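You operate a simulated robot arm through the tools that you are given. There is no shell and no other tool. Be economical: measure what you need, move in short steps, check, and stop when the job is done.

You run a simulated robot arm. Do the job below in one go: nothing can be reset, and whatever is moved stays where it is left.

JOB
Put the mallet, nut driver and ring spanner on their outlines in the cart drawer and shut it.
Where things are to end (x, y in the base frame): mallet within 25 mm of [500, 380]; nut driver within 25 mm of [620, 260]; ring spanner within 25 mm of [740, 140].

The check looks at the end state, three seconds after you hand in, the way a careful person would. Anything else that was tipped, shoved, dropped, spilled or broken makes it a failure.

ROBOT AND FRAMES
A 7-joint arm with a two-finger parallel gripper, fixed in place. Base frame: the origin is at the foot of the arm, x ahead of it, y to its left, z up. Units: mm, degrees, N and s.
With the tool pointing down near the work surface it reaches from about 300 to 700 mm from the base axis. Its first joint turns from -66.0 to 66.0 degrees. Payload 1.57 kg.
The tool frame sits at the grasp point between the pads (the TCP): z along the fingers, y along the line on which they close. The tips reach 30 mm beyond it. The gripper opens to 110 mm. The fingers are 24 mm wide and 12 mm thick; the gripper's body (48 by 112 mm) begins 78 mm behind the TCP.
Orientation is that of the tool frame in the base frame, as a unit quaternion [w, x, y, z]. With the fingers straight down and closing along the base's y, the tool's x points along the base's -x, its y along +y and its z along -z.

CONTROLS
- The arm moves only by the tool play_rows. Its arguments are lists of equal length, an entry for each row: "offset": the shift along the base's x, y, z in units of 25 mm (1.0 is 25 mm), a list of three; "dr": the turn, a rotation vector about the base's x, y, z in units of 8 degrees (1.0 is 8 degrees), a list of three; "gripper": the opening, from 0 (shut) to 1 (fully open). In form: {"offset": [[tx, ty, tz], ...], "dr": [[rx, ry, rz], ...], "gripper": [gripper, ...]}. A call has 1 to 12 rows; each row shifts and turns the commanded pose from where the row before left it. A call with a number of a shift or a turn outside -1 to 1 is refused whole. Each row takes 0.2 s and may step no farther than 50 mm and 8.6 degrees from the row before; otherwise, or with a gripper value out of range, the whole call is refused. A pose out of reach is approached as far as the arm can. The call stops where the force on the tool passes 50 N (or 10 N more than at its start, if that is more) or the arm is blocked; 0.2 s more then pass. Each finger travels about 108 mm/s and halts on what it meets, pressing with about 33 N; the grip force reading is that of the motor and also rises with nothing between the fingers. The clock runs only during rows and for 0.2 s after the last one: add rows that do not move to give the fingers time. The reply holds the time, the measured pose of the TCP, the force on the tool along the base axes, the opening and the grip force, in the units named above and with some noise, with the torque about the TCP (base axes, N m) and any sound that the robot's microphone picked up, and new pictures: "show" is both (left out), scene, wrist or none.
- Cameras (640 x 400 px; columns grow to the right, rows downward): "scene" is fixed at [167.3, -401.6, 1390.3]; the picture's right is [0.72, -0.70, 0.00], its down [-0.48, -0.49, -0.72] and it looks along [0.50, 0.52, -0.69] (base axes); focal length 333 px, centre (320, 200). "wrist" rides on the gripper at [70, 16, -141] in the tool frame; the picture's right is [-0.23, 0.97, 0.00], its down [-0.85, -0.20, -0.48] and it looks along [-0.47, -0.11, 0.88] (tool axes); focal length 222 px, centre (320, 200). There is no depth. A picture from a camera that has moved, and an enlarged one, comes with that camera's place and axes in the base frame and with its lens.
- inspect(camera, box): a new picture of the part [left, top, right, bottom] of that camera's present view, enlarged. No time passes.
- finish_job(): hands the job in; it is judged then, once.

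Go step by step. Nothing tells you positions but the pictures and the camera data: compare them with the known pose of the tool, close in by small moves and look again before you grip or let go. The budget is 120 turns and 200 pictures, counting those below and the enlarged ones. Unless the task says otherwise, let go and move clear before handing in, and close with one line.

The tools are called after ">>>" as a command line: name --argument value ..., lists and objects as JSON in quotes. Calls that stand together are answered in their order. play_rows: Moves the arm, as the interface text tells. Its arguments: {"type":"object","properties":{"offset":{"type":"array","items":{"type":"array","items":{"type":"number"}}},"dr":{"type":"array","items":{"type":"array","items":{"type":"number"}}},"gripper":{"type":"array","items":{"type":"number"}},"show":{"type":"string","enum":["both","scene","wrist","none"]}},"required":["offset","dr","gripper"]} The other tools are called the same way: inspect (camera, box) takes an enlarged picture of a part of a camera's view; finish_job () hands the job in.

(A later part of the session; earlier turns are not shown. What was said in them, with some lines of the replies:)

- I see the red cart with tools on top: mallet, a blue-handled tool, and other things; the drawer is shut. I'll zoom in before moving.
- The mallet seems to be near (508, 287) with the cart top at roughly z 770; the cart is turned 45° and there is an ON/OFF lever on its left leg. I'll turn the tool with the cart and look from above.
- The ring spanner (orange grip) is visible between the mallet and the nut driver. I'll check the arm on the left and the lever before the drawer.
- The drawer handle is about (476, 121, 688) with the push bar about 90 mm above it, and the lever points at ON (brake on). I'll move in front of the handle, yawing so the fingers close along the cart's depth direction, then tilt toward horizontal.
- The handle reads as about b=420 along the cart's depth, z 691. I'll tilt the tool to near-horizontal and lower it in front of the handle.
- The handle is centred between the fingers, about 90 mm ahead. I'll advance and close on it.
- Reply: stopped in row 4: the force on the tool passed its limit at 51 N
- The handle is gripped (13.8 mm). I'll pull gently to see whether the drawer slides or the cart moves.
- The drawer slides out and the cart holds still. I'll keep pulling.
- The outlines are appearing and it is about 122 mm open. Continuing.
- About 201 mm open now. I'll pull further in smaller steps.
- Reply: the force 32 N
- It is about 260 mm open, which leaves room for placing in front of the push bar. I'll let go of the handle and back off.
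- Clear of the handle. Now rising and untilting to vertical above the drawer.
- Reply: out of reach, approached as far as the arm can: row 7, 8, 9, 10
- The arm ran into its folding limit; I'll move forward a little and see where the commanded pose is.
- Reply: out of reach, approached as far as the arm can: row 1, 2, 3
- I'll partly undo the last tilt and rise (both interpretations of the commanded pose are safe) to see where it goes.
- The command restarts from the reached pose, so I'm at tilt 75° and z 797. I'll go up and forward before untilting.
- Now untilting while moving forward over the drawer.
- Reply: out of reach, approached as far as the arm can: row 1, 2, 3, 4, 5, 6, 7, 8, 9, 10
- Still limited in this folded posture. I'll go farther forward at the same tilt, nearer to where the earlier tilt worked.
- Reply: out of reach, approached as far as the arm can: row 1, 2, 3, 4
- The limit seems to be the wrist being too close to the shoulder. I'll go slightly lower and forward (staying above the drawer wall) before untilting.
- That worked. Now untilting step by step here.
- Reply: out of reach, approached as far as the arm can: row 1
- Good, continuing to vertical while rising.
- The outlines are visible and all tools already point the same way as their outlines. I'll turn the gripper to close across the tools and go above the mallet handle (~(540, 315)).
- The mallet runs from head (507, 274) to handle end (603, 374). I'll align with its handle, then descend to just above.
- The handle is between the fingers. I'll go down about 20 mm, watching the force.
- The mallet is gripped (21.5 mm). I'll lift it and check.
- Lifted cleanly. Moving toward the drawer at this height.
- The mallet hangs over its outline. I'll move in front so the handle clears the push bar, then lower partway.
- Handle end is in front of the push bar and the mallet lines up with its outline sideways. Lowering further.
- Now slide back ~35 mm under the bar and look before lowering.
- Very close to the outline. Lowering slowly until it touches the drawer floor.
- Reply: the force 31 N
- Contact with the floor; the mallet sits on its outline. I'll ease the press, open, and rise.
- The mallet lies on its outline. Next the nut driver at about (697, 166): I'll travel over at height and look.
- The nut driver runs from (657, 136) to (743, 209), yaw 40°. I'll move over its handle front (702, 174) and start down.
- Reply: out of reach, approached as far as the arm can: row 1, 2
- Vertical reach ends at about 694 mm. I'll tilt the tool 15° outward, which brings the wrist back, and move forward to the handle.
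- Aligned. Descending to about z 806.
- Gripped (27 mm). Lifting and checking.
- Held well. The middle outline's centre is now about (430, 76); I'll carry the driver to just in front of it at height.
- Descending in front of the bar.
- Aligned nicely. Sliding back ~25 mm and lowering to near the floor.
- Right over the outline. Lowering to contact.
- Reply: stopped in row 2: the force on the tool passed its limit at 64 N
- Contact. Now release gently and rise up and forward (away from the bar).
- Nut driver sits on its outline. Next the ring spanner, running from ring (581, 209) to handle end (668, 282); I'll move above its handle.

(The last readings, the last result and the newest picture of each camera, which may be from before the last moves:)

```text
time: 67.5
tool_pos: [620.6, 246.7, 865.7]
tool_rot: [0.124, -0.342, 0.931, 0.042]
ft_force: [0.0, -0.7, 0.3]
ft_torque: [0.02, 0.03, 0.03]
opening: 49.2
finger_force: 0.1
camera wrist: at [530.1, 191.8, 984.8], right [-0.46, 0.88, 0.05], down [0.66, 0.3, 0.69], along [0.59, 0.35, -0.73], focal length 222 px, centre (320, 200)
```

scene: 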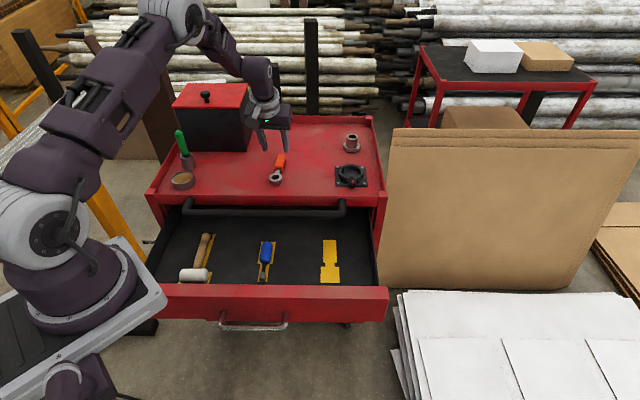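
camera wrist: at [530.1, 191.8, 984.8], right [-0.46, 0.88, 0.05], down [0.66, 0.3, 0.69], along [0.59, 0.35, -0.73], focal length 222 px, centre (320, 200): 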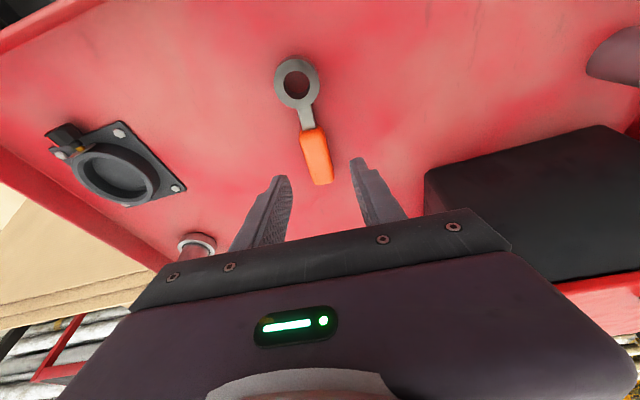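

Shift ~6 mm sideways to centre on the handle, then descend.

>>> play_rows --offset '[[0.24, -0.12, -0.3], [0, 0, -0.7], [0, 0, -0.7], [0, 0, -0.5], [0, 0, 0]]' --dr '[[0, 0, -0.1], [0, 0, 0], [0, 0, 0], [0, 0, 0], [0, 0, 0]]' --gripper '[0.45, 0.45, 0.45, 0.45, 0.45]' --show "wrist"

>>> inspect --camera "scene" --box '[200, 80, 360, 200]'

```text
time: 68.7
tool_pos: [628.2, 242.0, 809.4]
tool_rot: [0.126, -0.336, 0.933, 0.041]
ft_force: [0.0, 0.2, 0.1]
ft_torque: [0.0, -0.01, 0.0]
opening: 49.7
finger_force: 0.1
camera wrist: at [535.4, 187.6, 926.5], right [-0.45, 0.89, 0.05], down [0.66, 0.29, 0.69], along [0.6, 0.34, -0.72], focal length 222 px, centre (320, 200)
```

wrist: 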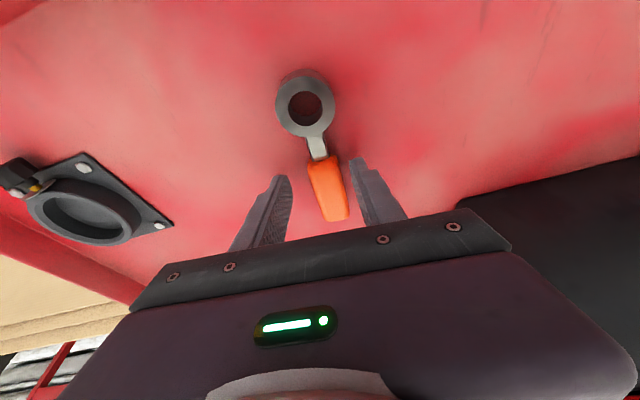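

```text
3.33 times, centred on (280, 140) of scene
camera zoom: at [167.3, -401.6, 1390.3], right [0.72, -0.7, 0.0], down [-0.48, -0.49, -0.72], along [0.5, 0.52, -0.69], focal length 1111 px, centre (453, 400)
```

zoom: 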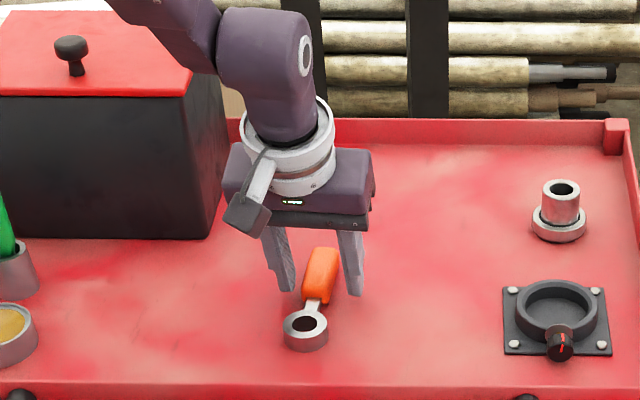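

>>> play_rows --offset '[[-0.05, 0.07, -0.3], [0, 0, 0], [0, 0, 0], [0, 0, 0], [0, 0, 0]]' --dr '[[0, 0, 0], [0, 0, 0], [0, 0, 0], [0, 0, 0], [0, 0, 0]]' --gripper '[0.45, 0.25, 0.1, 0, 0]' --show "wrist"

```text
time: 69.9
tool_pos: [625.8, 244.4, 802.6]
tool_rot: [0.126, -0.335, 0.933, 0.042]
ft_force: [-2.9, 8.1, 15.9]
ft_torque: [0.41, 0.29, -0.06]
opening: 25.3
finger_force: 32.9
camera wrist: at [534.3, 189.7, 919.8], right [-0.45, 0.89, 0.05], down [0.66, 0.29, 0.69], along [0.6, 0.35, -0.72], focal length 222 px, centre (320, 200)
```

wrist: 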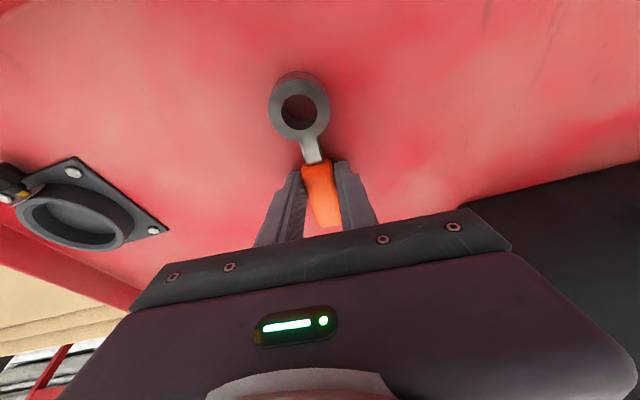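

Gripped (25.3 mm). Lifting and carrying toward the right outline (centre about (554, −42)).

>>> play_rows --offset '[[0, 0, 0.3], [0, 0, 0.7], [0, 0, 0.8], [0, 0, 0.8], [0, 0, 0]]' --dr '[[0, 0, 0], [0, 0, 0], [0, 0, 0], [0, 0, 0], [0, 0, 0]]' --gripper '[0, 0, 0, 0, 0]' --show "wrist"

>>> play_rows --offset '[[-0.29, -1, 0], [-0.29, -1, 0], [-0.29, -1, 0], [-0.29, -1, 0], [-0.29, -1, 0], [-0.29, -1, 0], [-0.29, -1, 0], [-0.29, -1, 0], [-0.29, -1, 0], [-0.29, -1, 0], [-0.29, -1, 0], [-0.29, -1, 0]]' --dr '[[0, 0, 0.1], [0, 0, 0.1], [0, 0, 0.1], [0, 0, 0.1], [0, 0, 0.1], [0, 0, 0.1], [0, 0, 0], [0, 0, 0], [0, 0, 0], [0, 0, 0], [0, 0, 0], [0, 0, 0]]' --gripper '[0, 0, 0, 0, 0, 0, 0, 0, 0, 0, 0, 0]'

```text
time: 71.1
tool_pos: [627.0, 241.8, 867.0]
tool_rot: [0.125, -0.336, 0.933, 0.042]
ft_force: [0.6, -0.1, -1.8]
ft_torque: [0.01, 0.01, -0.01]
opening: 25.4
finger_force: 33.1
camera wrist: at [535.2, 188.0, 985.4], right [-0.45, 0.89, 0.05], down [0.66, 0.29, 0.69], along [0.6, 0.34, -0.73], focal length 222 px, centre (320, 200)
```

wrist: 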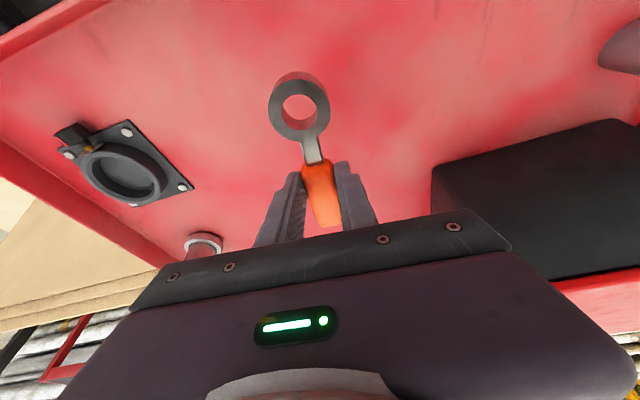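

```text
time: 73.7
tool_pos: [538.9, -55.4, 867.9]
tool_rot: [0.123, -0.375, 0.917, 0.047]
ft_force: [1.0, 0.1, -2.1]
ft_torque: [0.0, -0.02, 0.03]
opening: 25.2
finger_force: 32.8
camera wrist: at [451.8, -117.9, 985.6], right [-0.52, 0.85, 0.05], down [0.64, 0.35, 0.69], along [0.56, 0.39, -0.73], focal length 222 px, centre (320, 200)
```

scene: 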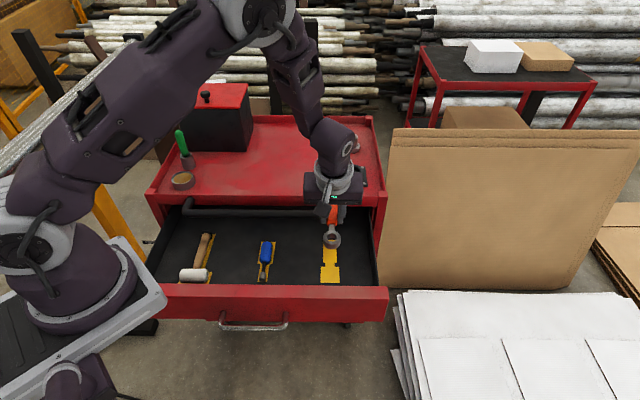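
wrist: 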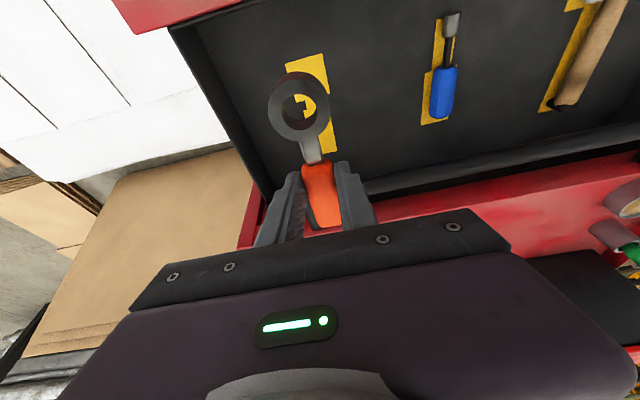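

Lined up. Descending in front of the bar.

>>> play_rows --offset '[[0, 0, -0.9], [0, 0, -0.9], [0, 0, -0.9], [0, 0, -0.9], [0, 0, -0.9], [0, 0, -0.6], [0, 0, 0]]' --dr '[[0, 0, 0], [0, 0, 0], [0, 0, 0], [0, 0, 0], [0, 0, 0], [0, 0, 0], [0, 0, 0]]' --gripper '[0, 0, 0, 0, 0, 0, 0]'

>>> inspect --camera "scene" --box '[240, 180, 400, 310]'

```text
time: 75.3
tool_pos: [538.1, -56.0, 738.8]
tool_rot: [0.124, -0.374, 0.918, 0.047]
ft_force: [-0.6, 0.2, -0.5]
ft_torque: [0.02, -0.02, 0.01]
opening: 25.1
finger_force: 32.8
camera wrist: at [451.6, -118.1, 857.4], right [-0.52, 0.85, 0.05], down [0.64, 0.35, 0.69], along [0.56, 0.39, -0.73], focal length 222 px, centre (320, 200)
```

scene: 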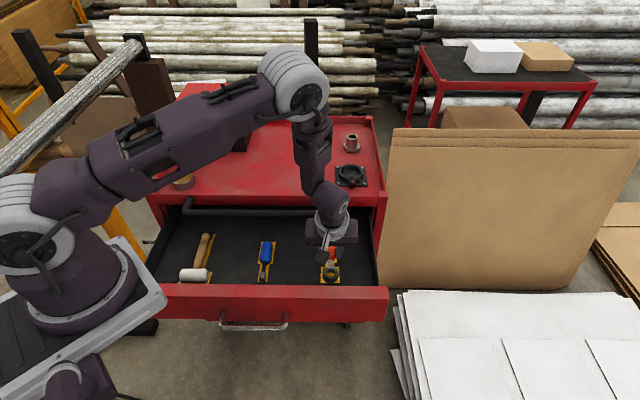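
wrist: 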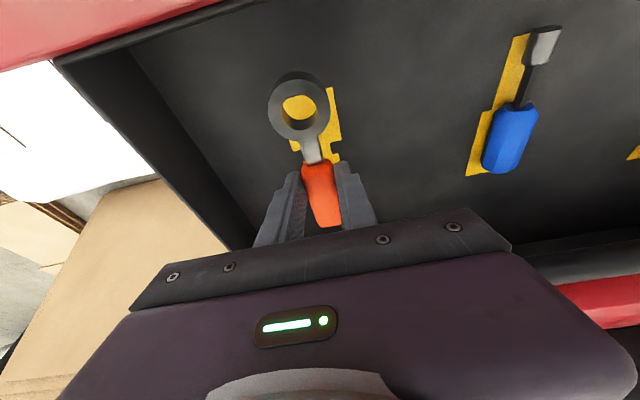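

```text
3.08 times, centred on (320, 245) of scene
camera zoom: at [167.4, -401.7, 1390.3], right [0.72, -0.7, 0.0], down [-0.48, -0.49, -0.72], along [0.5, 0.52, -0.69], focal length 1025 px, centre (320, 62)
```

zoom: 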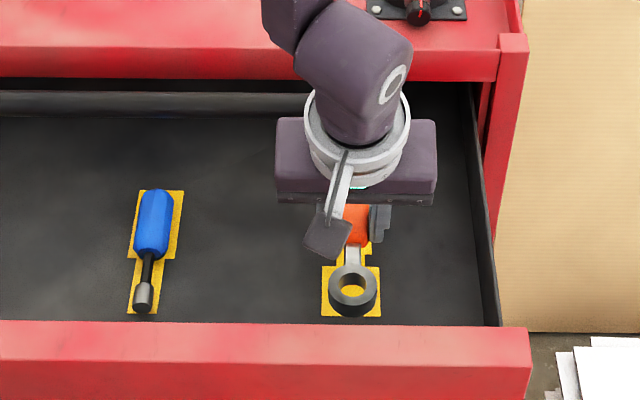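

>>> play_rows --offset '[[0.46, 0.46, 0], [0.46, 0.46, 0], [0, 0, -0.4], [0, 0, -0.4], [0, 0, -0.2], [0, 0, 0]]' --dr '[[0, 0, 0], [0, 0, 0], [0, 0, 0], [0, 0, 0], [0, 0, 0], [0, 0, 0]]' --gripper '[0, 0, 0, 0, 0, 0]'

>>> inspect --camera "scene" --box '[240, 180, 400, 310]'

```text
time: 76.7
tool_pos: [562.8, -33.8, 715.2]
tool_rot: [0.123, -0.374, 0.918, 0.047]
ft_force: [-0.5, 0.0, -1.0]
ft_torque: [0.01, -0.01, 0.0]
opening: 25.2
finger_force: 33.2
camera wrist: at [476.9, -95.9, 833.7], right [-0.52, 0.85, 0.05], down [0.64, 0.35, 0.69], along [0.56, 0.39, -0.73], focal length 222 px, centre (320, 200)
```

scene: 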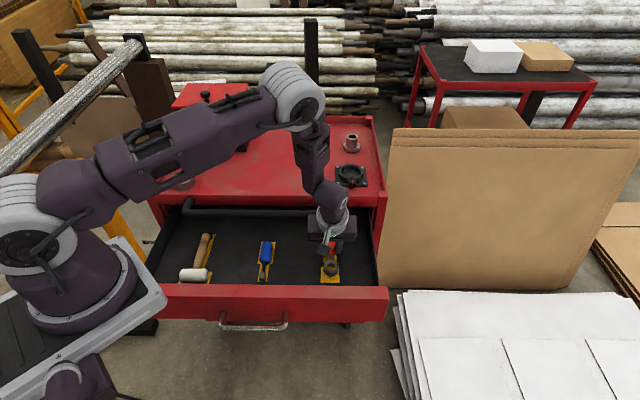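
wrist: 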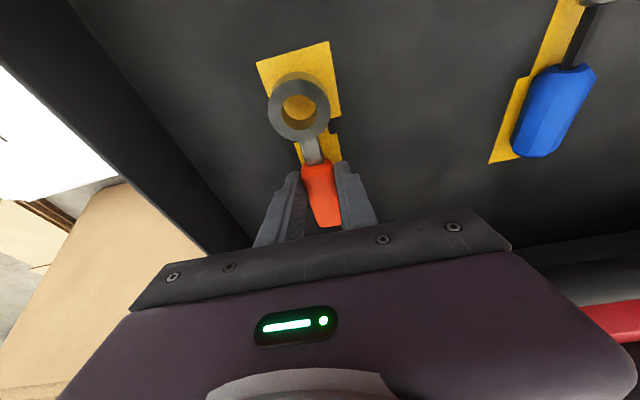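

```text
3.08 times, centred on (320, 245) of scene
camera zoom: at [167.4, -401.7, 1390.3], right [0.72, -0.7, 0.0], down [-0.48, -0.49, -0.72], along [0.5, 0.52, -0.69], focal length 1025 px, centre (320, 62)
```

zoom: 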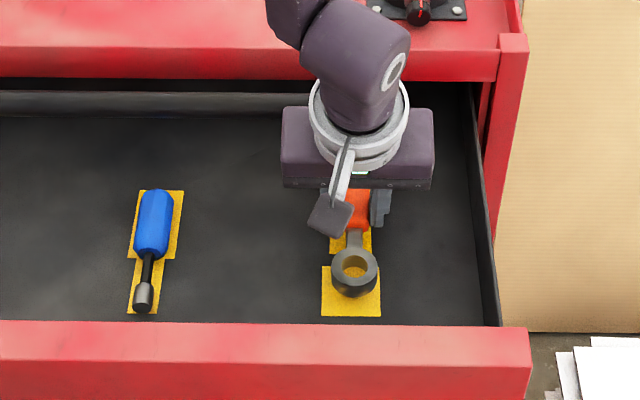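

Ring is ~10 mm too far back; shifting forward and lowering to contact.

>>> play_rows --offset '[[-0.3, -0.26, 0], [0, 0, -0.16], [0, 0, -0.14], [0, 0, -0.12], [0, 0, -0.1], [0, 0, 0]]' --dr '[[0, 0, 0], [0, 0, 0], [0, 0, 0], [0, 0, 0], [0, 0, 0], [0, 0, 0]]' --gripper '[0, 0, 0, 0, 0, 0]' --show "wrist"

>>> inspect --camera "scene" --box '[240, 180, 400, 310]'

```text
time: 78.1
tool_pos: [555.5, -40.1, 702.3]
tool_rot: [0.124, -0.374, 0.918, 0.046]
ft_force: [-0.9, -0.5, -0.8]
ft_torque: [-0.03, -0.04, -0.02]
opening: 25.2
finger_force: 32.9
camera wrist: at [468.4, -102.3, 821.2], right [-0.52, 0.85, 0.05], down [0.64, 0.35, 0.69], along [0.57, 0.39, -0.73], focal length 222 px, centre (320, 200)
```

wrist: 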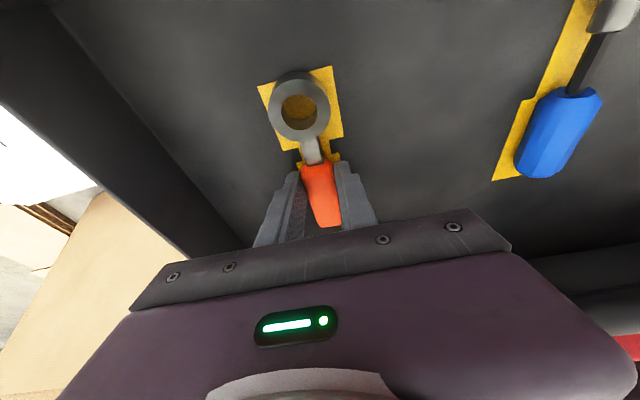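

```text
3.08 times, centred on (320, 245) of scene
camera zoom: at [167.4, -401.7, 1390.3], right [0.72, -0.7, 0.0], down [-0.48, -0.49, -0.72], along [0.5, 0.52, -0.69], focal length 1025 px, centre (320, 62)
```

zoom: 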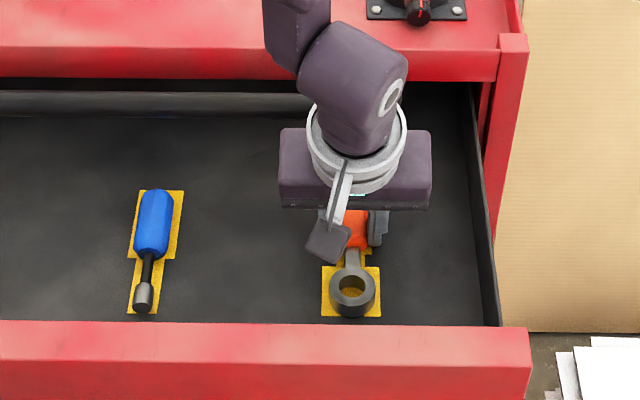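

Perfect match with the outline. Touch down in tiny steps.

>>> play_rows --offset '[[0, 0, -0.06], [0, 0, -0.05], [0, 0, 0]]' --dr '[[0, 0, 0], [0, 0, 0], [0, 0, 0]]' --gripper '[0, 0, 0]' --show "none"

```text
time: 78.9
tool_pos: [555.2, -40.6, 700.8]
tool_rot: [0.122, -0.374, 0.918, 0.046]
ft_force: [-0.3, 0.3, -1.7]
ft_torque: [-0.01, 0.01, -0.02]
opening: 25.4
finger_force: 33.3
```

>>> play_rows --offset '[[0, 0, -0.06], [0, 0, 0]]' --dr '[[0, 0, 0], [0, 0, 0]]' --gripper '[0, 0]' --show "none"

```text
time: 79.5
tool_pos: [556.1, -39.8, 700.5]
tool_rot: [0.124, -0.374, 0.918, 0.048]
ft_force: [-5.1, 2.1, 26.6]
ft_torque: [0.36, 0.47, -0.03]
opening: 25.2
finger_force: 33.7
```

>>> play_rows --offset '[[0, 0, 0.05], [0, 0, 0], [0, 0, 0], [-0.1, -0.1, 0.4], [-0.15, -0.15, 0.8], [0, 0, 1], [0, 0, 1], [0, 0, 1], [0, 0, 1], [0, 0, 1]]' --dr '[[0, 0, 0], [0, 0, 0], [0, 0, 0], [0, 0, 0], [0, 0, 0], [0, 0, 0], [0, 0, 0], [0, 0, 0], [0, 0, 0], [0, 0, 0]]' --gripper '[0, 0.3, 0.45, 0.45, 0.45, 0.45, 0.45, 0.45, 0.45, 0.45]'

>>> inspect --camera "scene" --box '[130, 190, 390, 330]'

```text
time: 81.7
tool_pos: [550.0, -48.0, 856.3]
tool_rot: [0.123, -0.374, 0.918, 0.048]
ft_force: [-0.2, 0.5, 0.0]
ft_torque: [-0.02, 0.0, 0.0]
opening: 49.5
finger_force: 0.0
camera wrist: at [463.3, -109.8, 974.6], right [-0.52, 0.85, 0.05], down [0.64, 0.35, 0.69], along [0.56, 0.39, -0.73], focal length 222 px, centre (320, 200)
```

scene: 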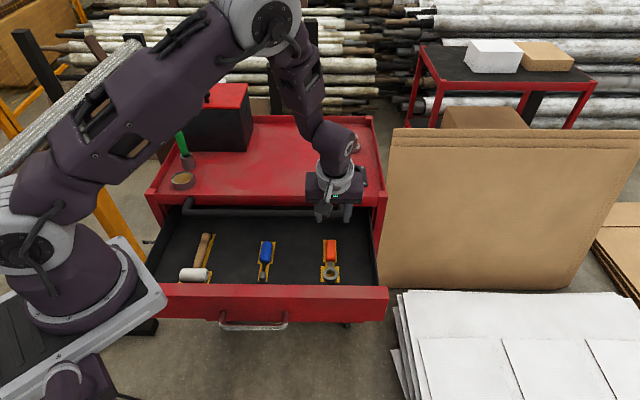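
wrist: 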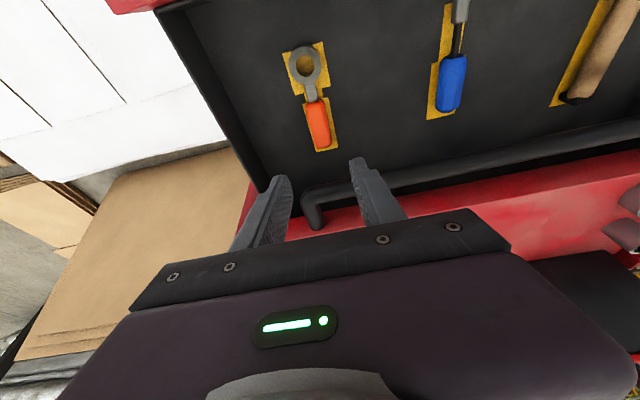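

```text
2.46 times, centred on (260, 260) of scene
camera zoom: at [167.3, -401.6, 1390.3], right [0.72, -0.7, 0.0], down [-0.48, -0.49, -0.72], along [0.5, 0.52, -0.69], focal length 820 px, centre (468, 52)
```

zoom: 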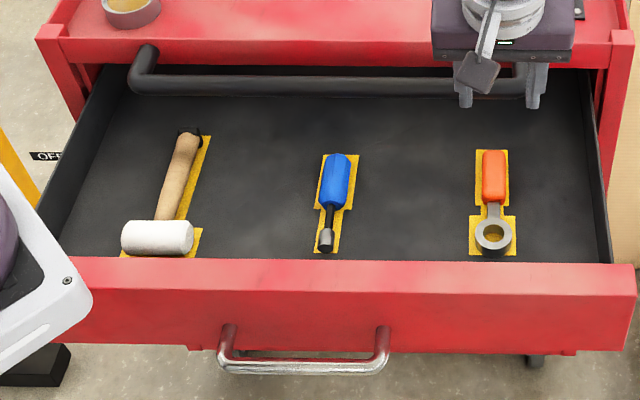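

All three lie on their outlines. Now to close the drawer: I'll close the fingers, untilt, and move to the front of the drawer to push the front panel at its middle.

>>> play_rows --offset '[[-0.5, 0, 0.3], [-0.9, 0, 0.2], [-1, 0, 0], [-1, 0, 0], [-1, 0, 0], [-1, 0, 0], [-1, 0, 0], [-1, 0, 0], [-1, 0, 0], [-0.9, -0.1, 0]]' --dr '[[-0.66, 0.66, 0], [-0.66, 0.66, 0], [0, 0, 0], [0, 0, 0], [0, 0, 0], [0, 0, 0], [0, 0, 0], [0, 0, 0], [0, 0, 0], [0, 0, 0]]' --gripper '[0, 0, 0, 0, 0, 0, 0, 0, 0, 0]'

```text
time: 83.9
tool_pos: [315.3, -49.1, 865.2]
tool_rot: [0.003, -0.378, 0.926, -0.004]
ft_force: [-0.2, 0.5, 0.4]
ft_torque: [0.04, -0.01, 0.0]
opening: 0.0
finger_force: 21.6
camera wrist: at [252.6, -87.2, 1007.0], right [-0.52, 0.85, -0.01], down [0.75, 0.46, 0.48], along [0.42, 0.24, -0.88], focal length 222 px, centre (320, 200)
```

scene: 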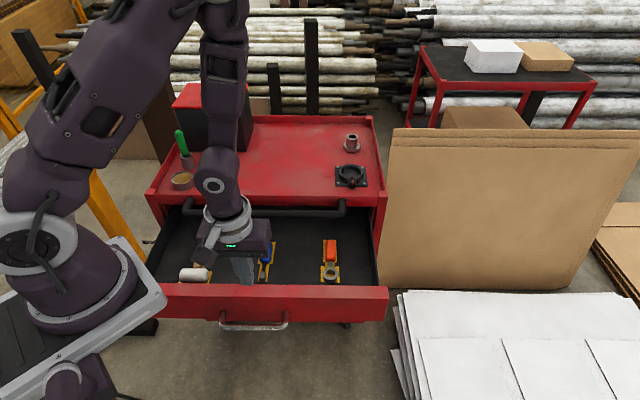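
wrist: 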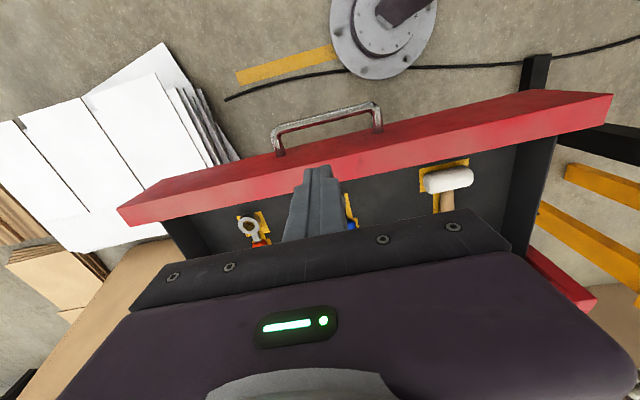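

The panel face is at b≈203. I'll move to just in front of it and descend so the fingertips are below its top edge but above the handle.

>>> play_rows --offset '[[-0.4, -0.3, 0], [-0.4, -0.3, 0], [0, 0, -0.8], [0, 0, -0.8], [0, 0, -0.8], [0, 0, 0]]' --dr '[[0, 0, 0], [0, 0, 0], [0, 0, 0], [0, 0, 0], [0, 0, 0], [0, 0, 0]]' --gripper '[0, 0, 0, 0, 0, 0]'

>>> inspect --camera "scene" --box '[150, 180, 350, 340]'

```text
time: 85.3
tool_pos: [296.1, -62.6, 806.6]
tool_rot: [0.003, -0.378, 0.926, -0.004]
ft_force: [-0.1, -0.3, 0.9]
ft_torque: [0.03, 0.0, 0.0]
opening: 0.0
finger_force: 21.6
camera wrist: at [232.3, -100.2, 946.6], right [-0.52, 0.85, -0.01], down [0.75, 0.46, 0.48], along [0.42, 0.25, -0.88], focal length 222 px, centre (320, 200)
```

scene: 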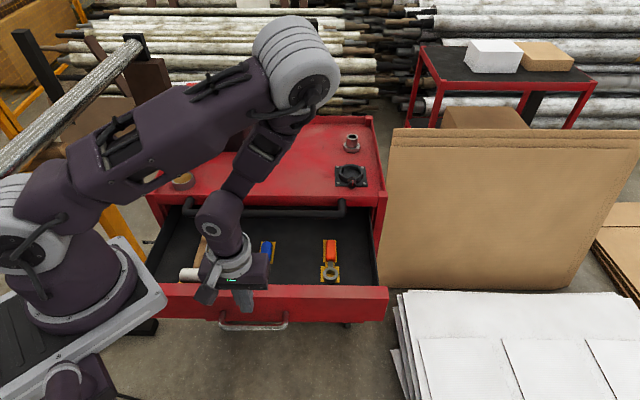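
wrist: 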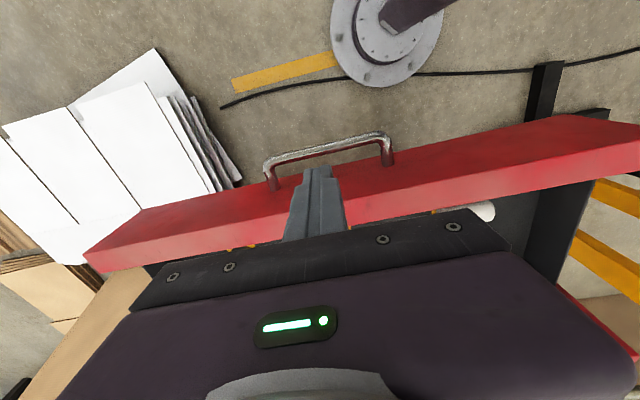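

```text
2.50 times, centred on (250, 260) of scene
camera zoom: at [167.3, -401.6, 1390.3], right [0.72, -0.7, 0.0], down [-0.48, -0.49, -0.72], along [0.5, 0.52, -0.69], focal length 833 px, centre (495, 50)
```

zoom: 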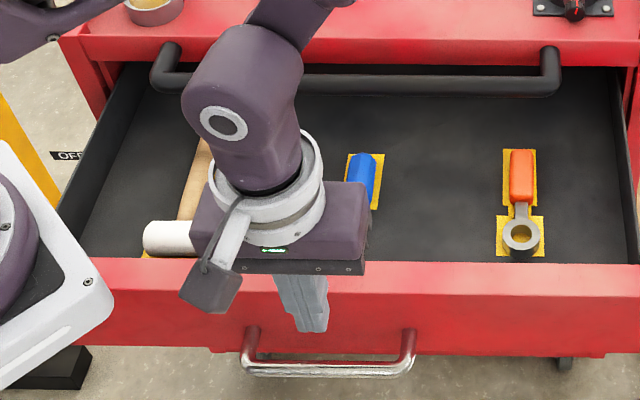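

Fingers are ~30 mm in front of the panel. Descending, then making gentle contact.

>>> play_rows --offset '[[0, 0, -0.8], [0, 0, -0.8], [0, 0, -0.8], [0, 0, 0]]' --dr '[[0, 0, 0], [0, 0, 0], [0, 0, 0], [0, 0, 0]]' --gripper '[0, 0, 0, 0]'

>>> inspect --camera "scene" --box '[150, 180, 350, 340]'

```text
time: 86.3
tool_pos: [296.3, -63.6, 747.0]
tool_rot: [0.004, -0.378, 0.926, -0.004]
ft_force: [0.7, 0.1, 0.1]
ft_torque: [0.0, 0.0, 0.0]
opening: 0.1
finger_force: 21.4
camera wrist: at [233.4, -101.5, 886.5], right [-0.52, 0.85, -0.01], down [0.75, 0.46, 0.48], along [0.42, 0.25, -0.88], focal length 222 px, centre (320, 200)
```

scene: 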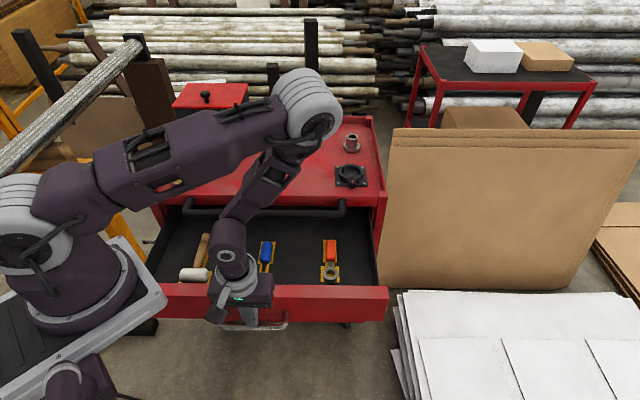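
wrist: 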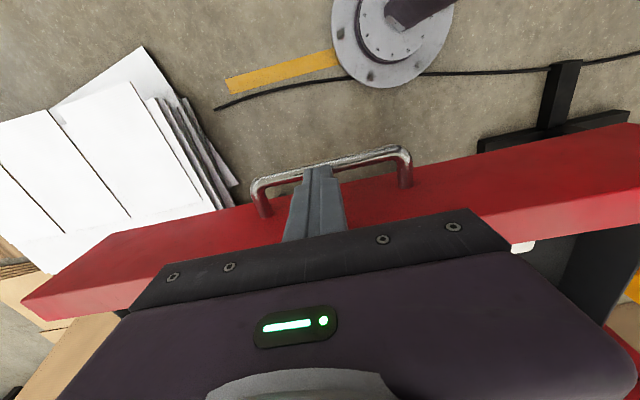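

```text
2.50 times, centred on (250, 260) of scene
camera zoom: at [167.3, -401.6, 1390.3], right [0.72, -0.7, 0.0], down [-0.48, -0.49, -0.72], along [0.5, 0.52, -0.69], focal length 833 px, centre (495, 50)
```

zoom: 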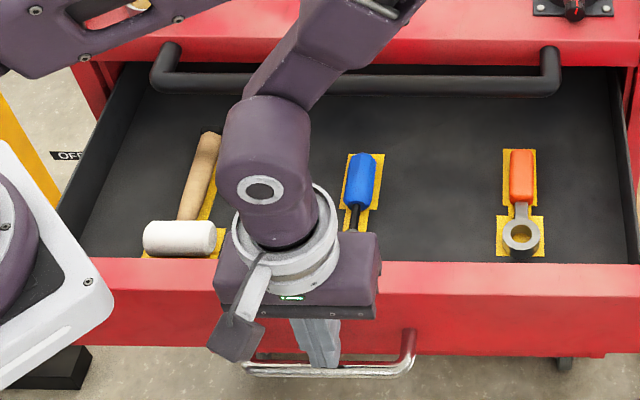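

Now pushing slowly along the drawer's direction.

>>> play_rows --offset '[[0.28, 0.28, 0], [0.28, 0.28, 0], [0.2, 0.2, 0], [0.2, 0.2, 0], [0.2, 0.2, 0], [0.25, 0.25, 0], [0.25, 0.25, 0]]' --dr '[[0, 0, 0], [0, 0, 0], [0, 0, 0], [0, 0, 0], [0, 0, 0], [0, 0, 0], [0, 0, 0]]' --gripper '[0, 0, 0, 0, 0, 0, 0]' --show "scene"

```text
time: 87.9
tool_pos: [337.9, -22.9, 747.3]
tool_rot: [0.004, -0.378, 0.926, -0.004]
ft_force: [-2.3, -0.4, -1.0]
ft_torque: [0.03, 0.0, 0.07]
opening: 0.0
finger_force: 20.9
```

scene: 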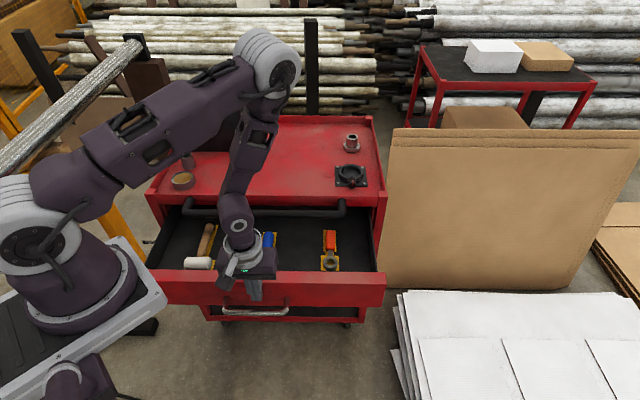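

Pushing works and tools stay put. Continuing until the fingers get near the push bar.

>>> play_rows --offset '[[0.25, 0.25, 0], [0.3, 0.3, 0], [0.33, 0.33, 0], [0.33, 0.33, 0], [0.33, 0.33, 0], [0.33, 0.33, 0], [0.33, 0.33, 0], [0.33, 0.33, 0], [0.33, 0.33, 0], [0.3, 0.3, 0], [0.25, 0.25, 0], [0.15, 0.15, 0]]' --dr '[[0, 0, 0], [0, 0, 0], [0, 0, 0], [0, 0, 0], [0, 0, 0], [0, 0, 0], [0, 0, 0], [0, 0, 0], [0, 0, 0], [0, 0, 0], [0, 0, 0], [0, 0, 0]]' --gripper '[0, 0, 0, 0, 0, 0, 0, 0, 0, 0, 0, 0]' --show "both"

```text
time: 90.5
tool_pos: [427.7, 65.9, 746.6]
tool_rot: [0.003, -0.378, 0.926, -0.004]
ft_force: [-1.8, -0.6, -0.8]
ft_torque: [0.03, -0.02, 0.04]
opening: 0.0
finger_force: 21.5
camera wrist: at [364.9, 28.8, 888.1], right [-0.52, 0.85, -0.01], down [0.75, 0.46, 0.48], along [0.42, 0.24, -0.88], focal length 222 px, centre (320, 200)
```

scene: 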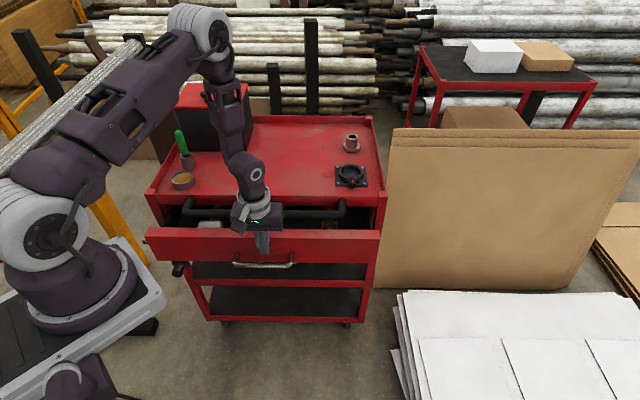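
wrist: 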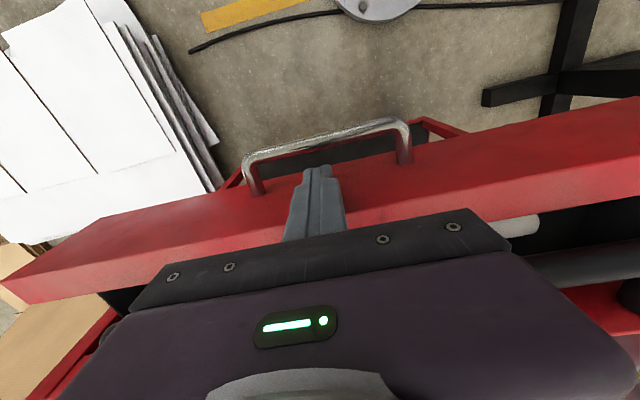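

About 105 mm remains, and vertical fingers would soon meet the push bar. I'll back off and tilt the tool to push with the fingertips underneath the bar.

>>> play_rows --offset '[[-0.5, -0.5, 0], [-0.35, -0.35, 0], [-0.2, -0.2, 0], [0, 0, 0], [0, 0, 0], [0, 0, 0], [0, 0, 0], [0, 0, 0], [0, 0, 0], [0, 0, 0], [0, 0, 0]]' --dr '[[0, 0, 0], [0.637, -0.637, 0], [0.637, -0.637, 0], [0.637, -0.637, 0], [0.637, -0.637, 0], [0.637, -0.637, 0], [0.637, -0.637, 0], [0.637, -0.637, 0], [0.637, -0.637, 0], [0.637, -0.637, 0], [0, 0, 0]]' --gripper '[0, 0, 0, 0, 0, 0, 0, 0, 0, 0, 0]'

```text
time: 92.9
tool_pos: [401.0, 39.3, 746.5]
tool_rot: [0.499, -0.316, 0.781, 0.204]
ft_force: [0.0, 0.5, -0.3]
ft_torque: [0.03, 0.01, -0.05]
opening: 0.0
finger_force: 21.4
camera wrist: at [276.0, -60.3, 742.5], right [-0.61, 0.76, 0.21], down [0.09, -0.2, 0.98], along [0.79, 0.61, 0.05], focal length 222 px, centre (320, 200)
```

scene: 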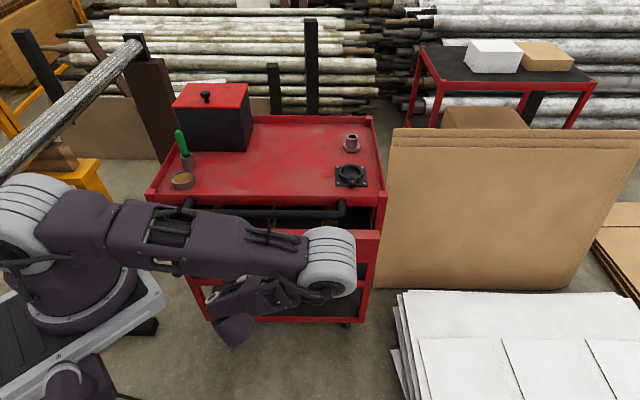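
wrist: 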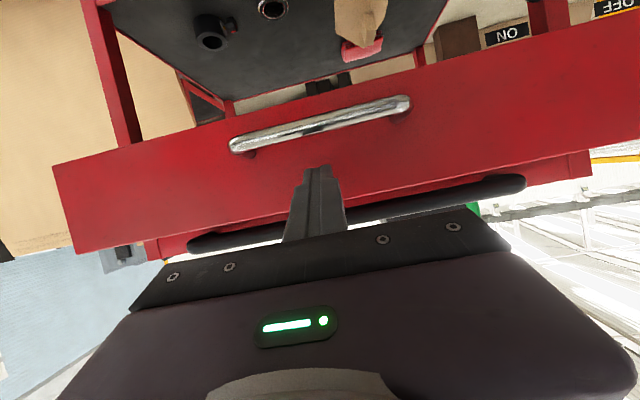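

Now lower 10 mm and push on toward closing, watching force.

>>> play_rows --offset '[[0, 0, -0.4], [0.3, 0.3, 0], [0.3, 0.3, 0], [0.3, 0.3, 0], [0.3, 0.3, 0], [0.3, 0.3, 0], [0.3, 0.3, 0], [0.3, 0.3, 0], [0.3, 0.3, 0]]' --dr '[[0, 0, 0], [0, 0, 0], [0, 0, 0], [0, 0, 0], [0, 0, 0], [0, 0, 0], [0, 0, 0], [0, 0, 0], [0, 0, 0]]' --gripper '[0, 0, 0, 0, 0, 0, 0, 0, 0]'

```text
time: 94.9
tool_pos: [461.3, 100.3, 737.1]
tool_rot: [0.498, -0.317, 0.781, 0.206]
ft_force: [-1.7, -0.3, 0.3]
ft_torque: [-0.03, 0.02, 0.02]
opening: 0.2
finger_force: 21.4
camera wrist: at [335.9, 0.5, 732.3], right [-0.61, 0.76, 0.21], down [0.09, -0.2, 0.98], along [0.79, 0.62, 0.05], focal length 222 px, centre (320, 200)
```

scene: 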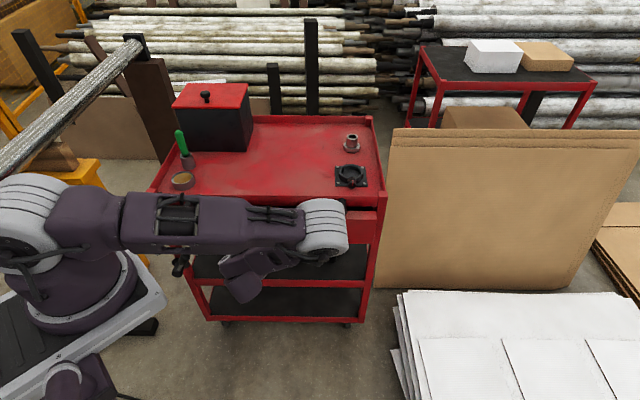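
wrist: 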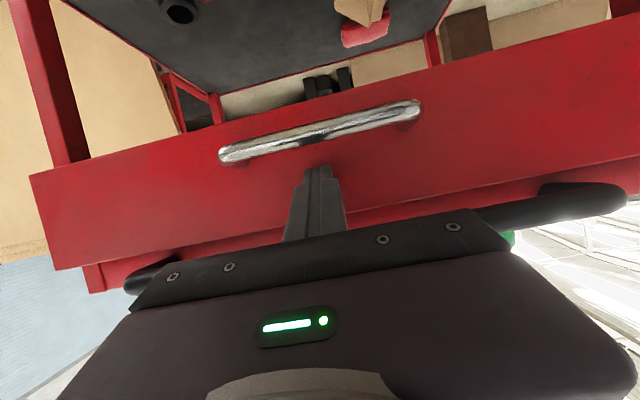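

About 40 mm to go. Slow final push until it seats.

>>> play_rows --offset '[[0.2, 0.2, 0], [0.2, 0.2, 0], [0.2, 0.2, 0], [0.15, 0.15, 0], [0.12, 0.12, 0], [0.1, 0.1, 0], [0.08, 0.08, 0]]' --dr '[[0, 0, 0], [0, 0, 0], [0, 0, 0], [0, 0, 0], [0, 0, 0], [0, 0, 0], [0, 0, 0]]' --gripper '[0, 0, 0, 0, 0, 0, 0]'

```text
time: 96.2
tool_pos: [481.3, 120.7, 736.1]
tool_rot: [0.493, -0.316, 0.784, 0.205]
ft_force: [-8.7, -9.2, 5.5]
ft_torque: [0.12, -0.09, -0.01]
opening: 0.0
finger_force: 21.6
stopped in row 6: the force on the tool passed its limit at 59 N (the readings are from after the stop); the commanded pose is now the measured one
camera wrist: at [356.0, 22.0, 732.9], right [-0.61, 0.77, 0.21], down [0.1, -0.2, 0.98], along [0.79, 0.61, 0.04], focal length 222 px, centre (320, 200)
```

scene: 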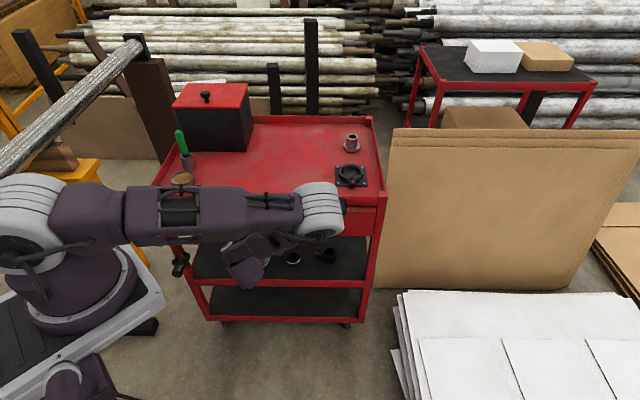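
wrist: 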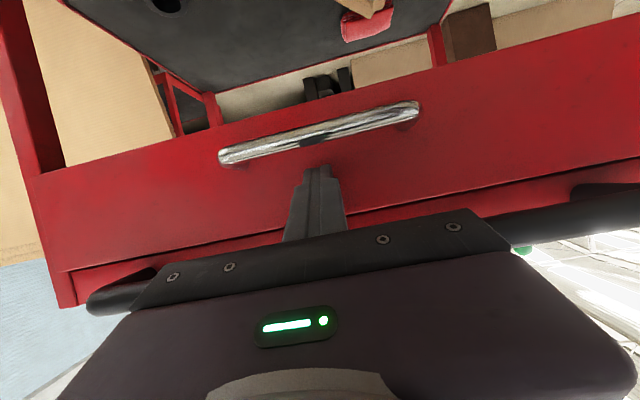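

It met firm resistance, probably shut. I'll back off and look.

>>> play_rows --offset '[[-0.4, -0.4, 0], [-0.7, -0.7, 0], [-0.7, -0.7, 0], [-0.6, -0.6, 0], [0, 0, 0], [0, 0, 0], [0, 0, 0.2], [0, 0, 0.3], [0, 0, 0.4], [0, 0, 0.5], [0, 0, 0.5]]' --dr '[[0, 0, 0], [0, 0, 0], [0, 0, 0], [-0.637, 0.637, 0], [-0.637, 0.637, 0], [-0.637, 0.637, 0], [-0.637, 0.637, 0], [-0.637, 0.637, 0], [-0.637, 0.637, 0], [-0.637, 0.637, 0], [-0.637, 0.637, 0]]' --gripper '[0, 0, 0, 0, 0, 0, 0, 0, 0, 0, 0]'

>>> inspect --camera "scene" --box '[140, 80, 400, 300]'

```text
time: 98.6
tool_pos: [421.6, 61.4, 783.5]
tool_rot: [0.059, -0.375, 0.925, 0.019]
ft_force: [0.4, 0.6, -0.4]
ft_torque: [-0.04, -0.01, -0.01]
opening: 0.0
finger_force: 21.1
camera wrist: at [346.8, 13.5, 914.9], right [-0.52, 0.86, 0.02], down [0.7, 0.41, 0.58], along [0.49, 0.31, -0.81], focal length 222 px, centre (320, 200)
```

scene: 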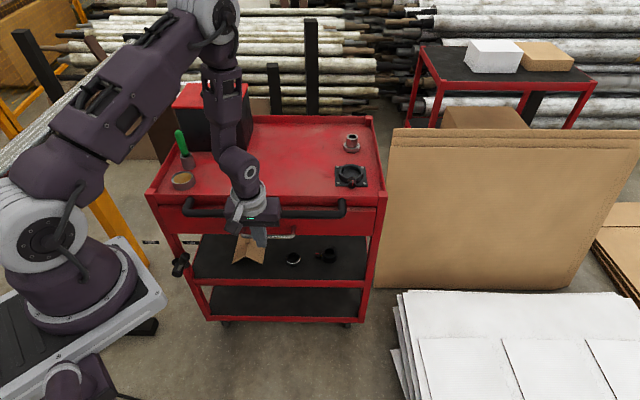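
wrist: 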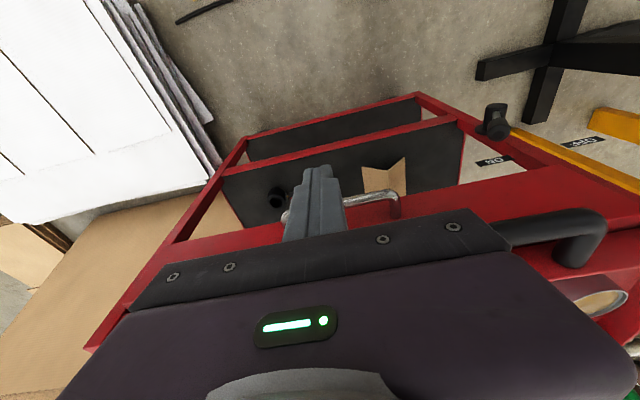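

```text
1.82 times, centred on (270, 190) of scene
camera zoom: at [167.3, -401.7, 1390.3], right [0.72, -0.7, 0.0], down [-0.48, -0.49, -0.72], along [0.5, 0.52, -0.69], focal length 606 px, centre (411, 218)
```

zoom: 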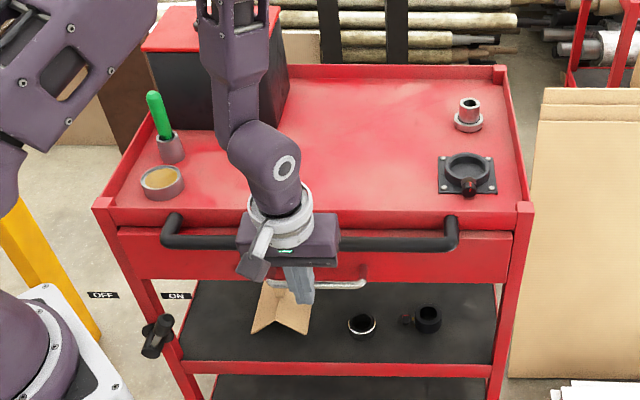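

Looks shut. I'll raise the arm clear and compare with the initial picture.

>>> play_rows --offset '[[-0.3, -0.3, 0.8], [-0.2, -0.2, 1], [0, -0.5, 1], [0, -1, 1], [0, -1, 1], [0, -1, 1], [0, -1, 1], [0, 0, 1]]' --dr '[[0, 0, 0], [0, 0, 0], [0, 0, 0], [0, 0, 0], [0, 0, 0], [0, 0, 0], [0, 0, 0], [0, 0, 0]]' --gripper '[0, 0, 0, 0, 0, 0.3, 0.3, 0.3]' --show "wrist"

>>> inspect --camera "scene" --box '[150, 190, 390, 330]'

>>> inspect --camera "scene" --box '[140, 80, 400, 240]'

```text
time: 100.4
tool_pos: [406.1, -65.3, 979.1]
tool_rot: [0.058, -0.375, 0.925, 0.021]
ft_force: [0.6, 1.1, 0.6]
ft_torque: [0.02, -0.02, 0.0]
opening: 33.0
finger_force: 0.1
camera wrist: at [332.8, -113.2, 1109.9], right [-0.52, 0.86, 0.02], down [0.7, 0.41, 0.58], along [0.49, 0.31, -0.81], focal length 222 px, centre (320, 200)
```

wrist: 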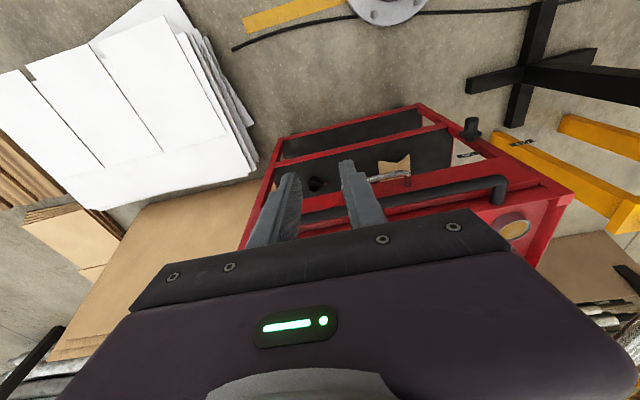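

```text
2.67 times, centred on (270, 260) of scene
camera zoom: at [167.3, -401.7, 1390.3], right [0.72, -0.7, 0.0], down [-0.48, -0.49, -0.72], along [0.5, 0.52, -0.69], focal length 889 px, centre (453, 40)
```

zoom: 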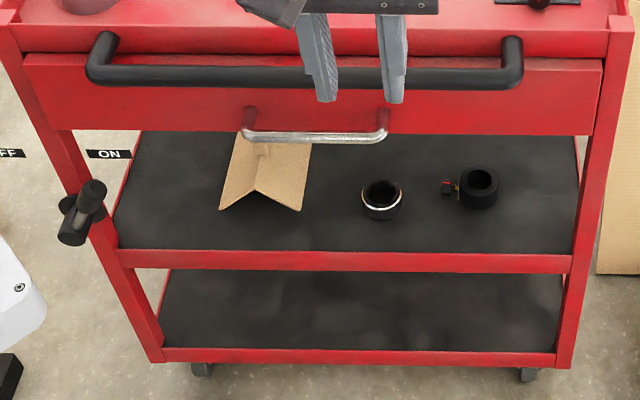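

```text
2.46 times, centred on (270, 160) of scene
camera zoom: at [167.3, -401.7, 1390.3], right [0.72, -0.7, 0.0], down [-0.48, -0.49, -0.72], along [0.5, 0.52, -0.69], focal length 820 px, centre (443, 298)
```

zoom: 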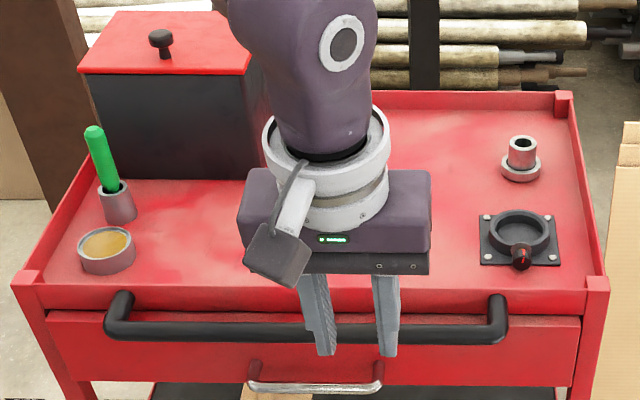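

The drawer front and handle match the initial closed picture, the cart and the other items have not moved, and the arm is clear, so I'm handing in.

>>> finish_job

```text
The job is handed in.
```

The mallet, nut driver and ring spanner are on their outlines in the shut drawer. I checked their positions by camera just before closing, not after. Nothing else on the cart appears to have moved.
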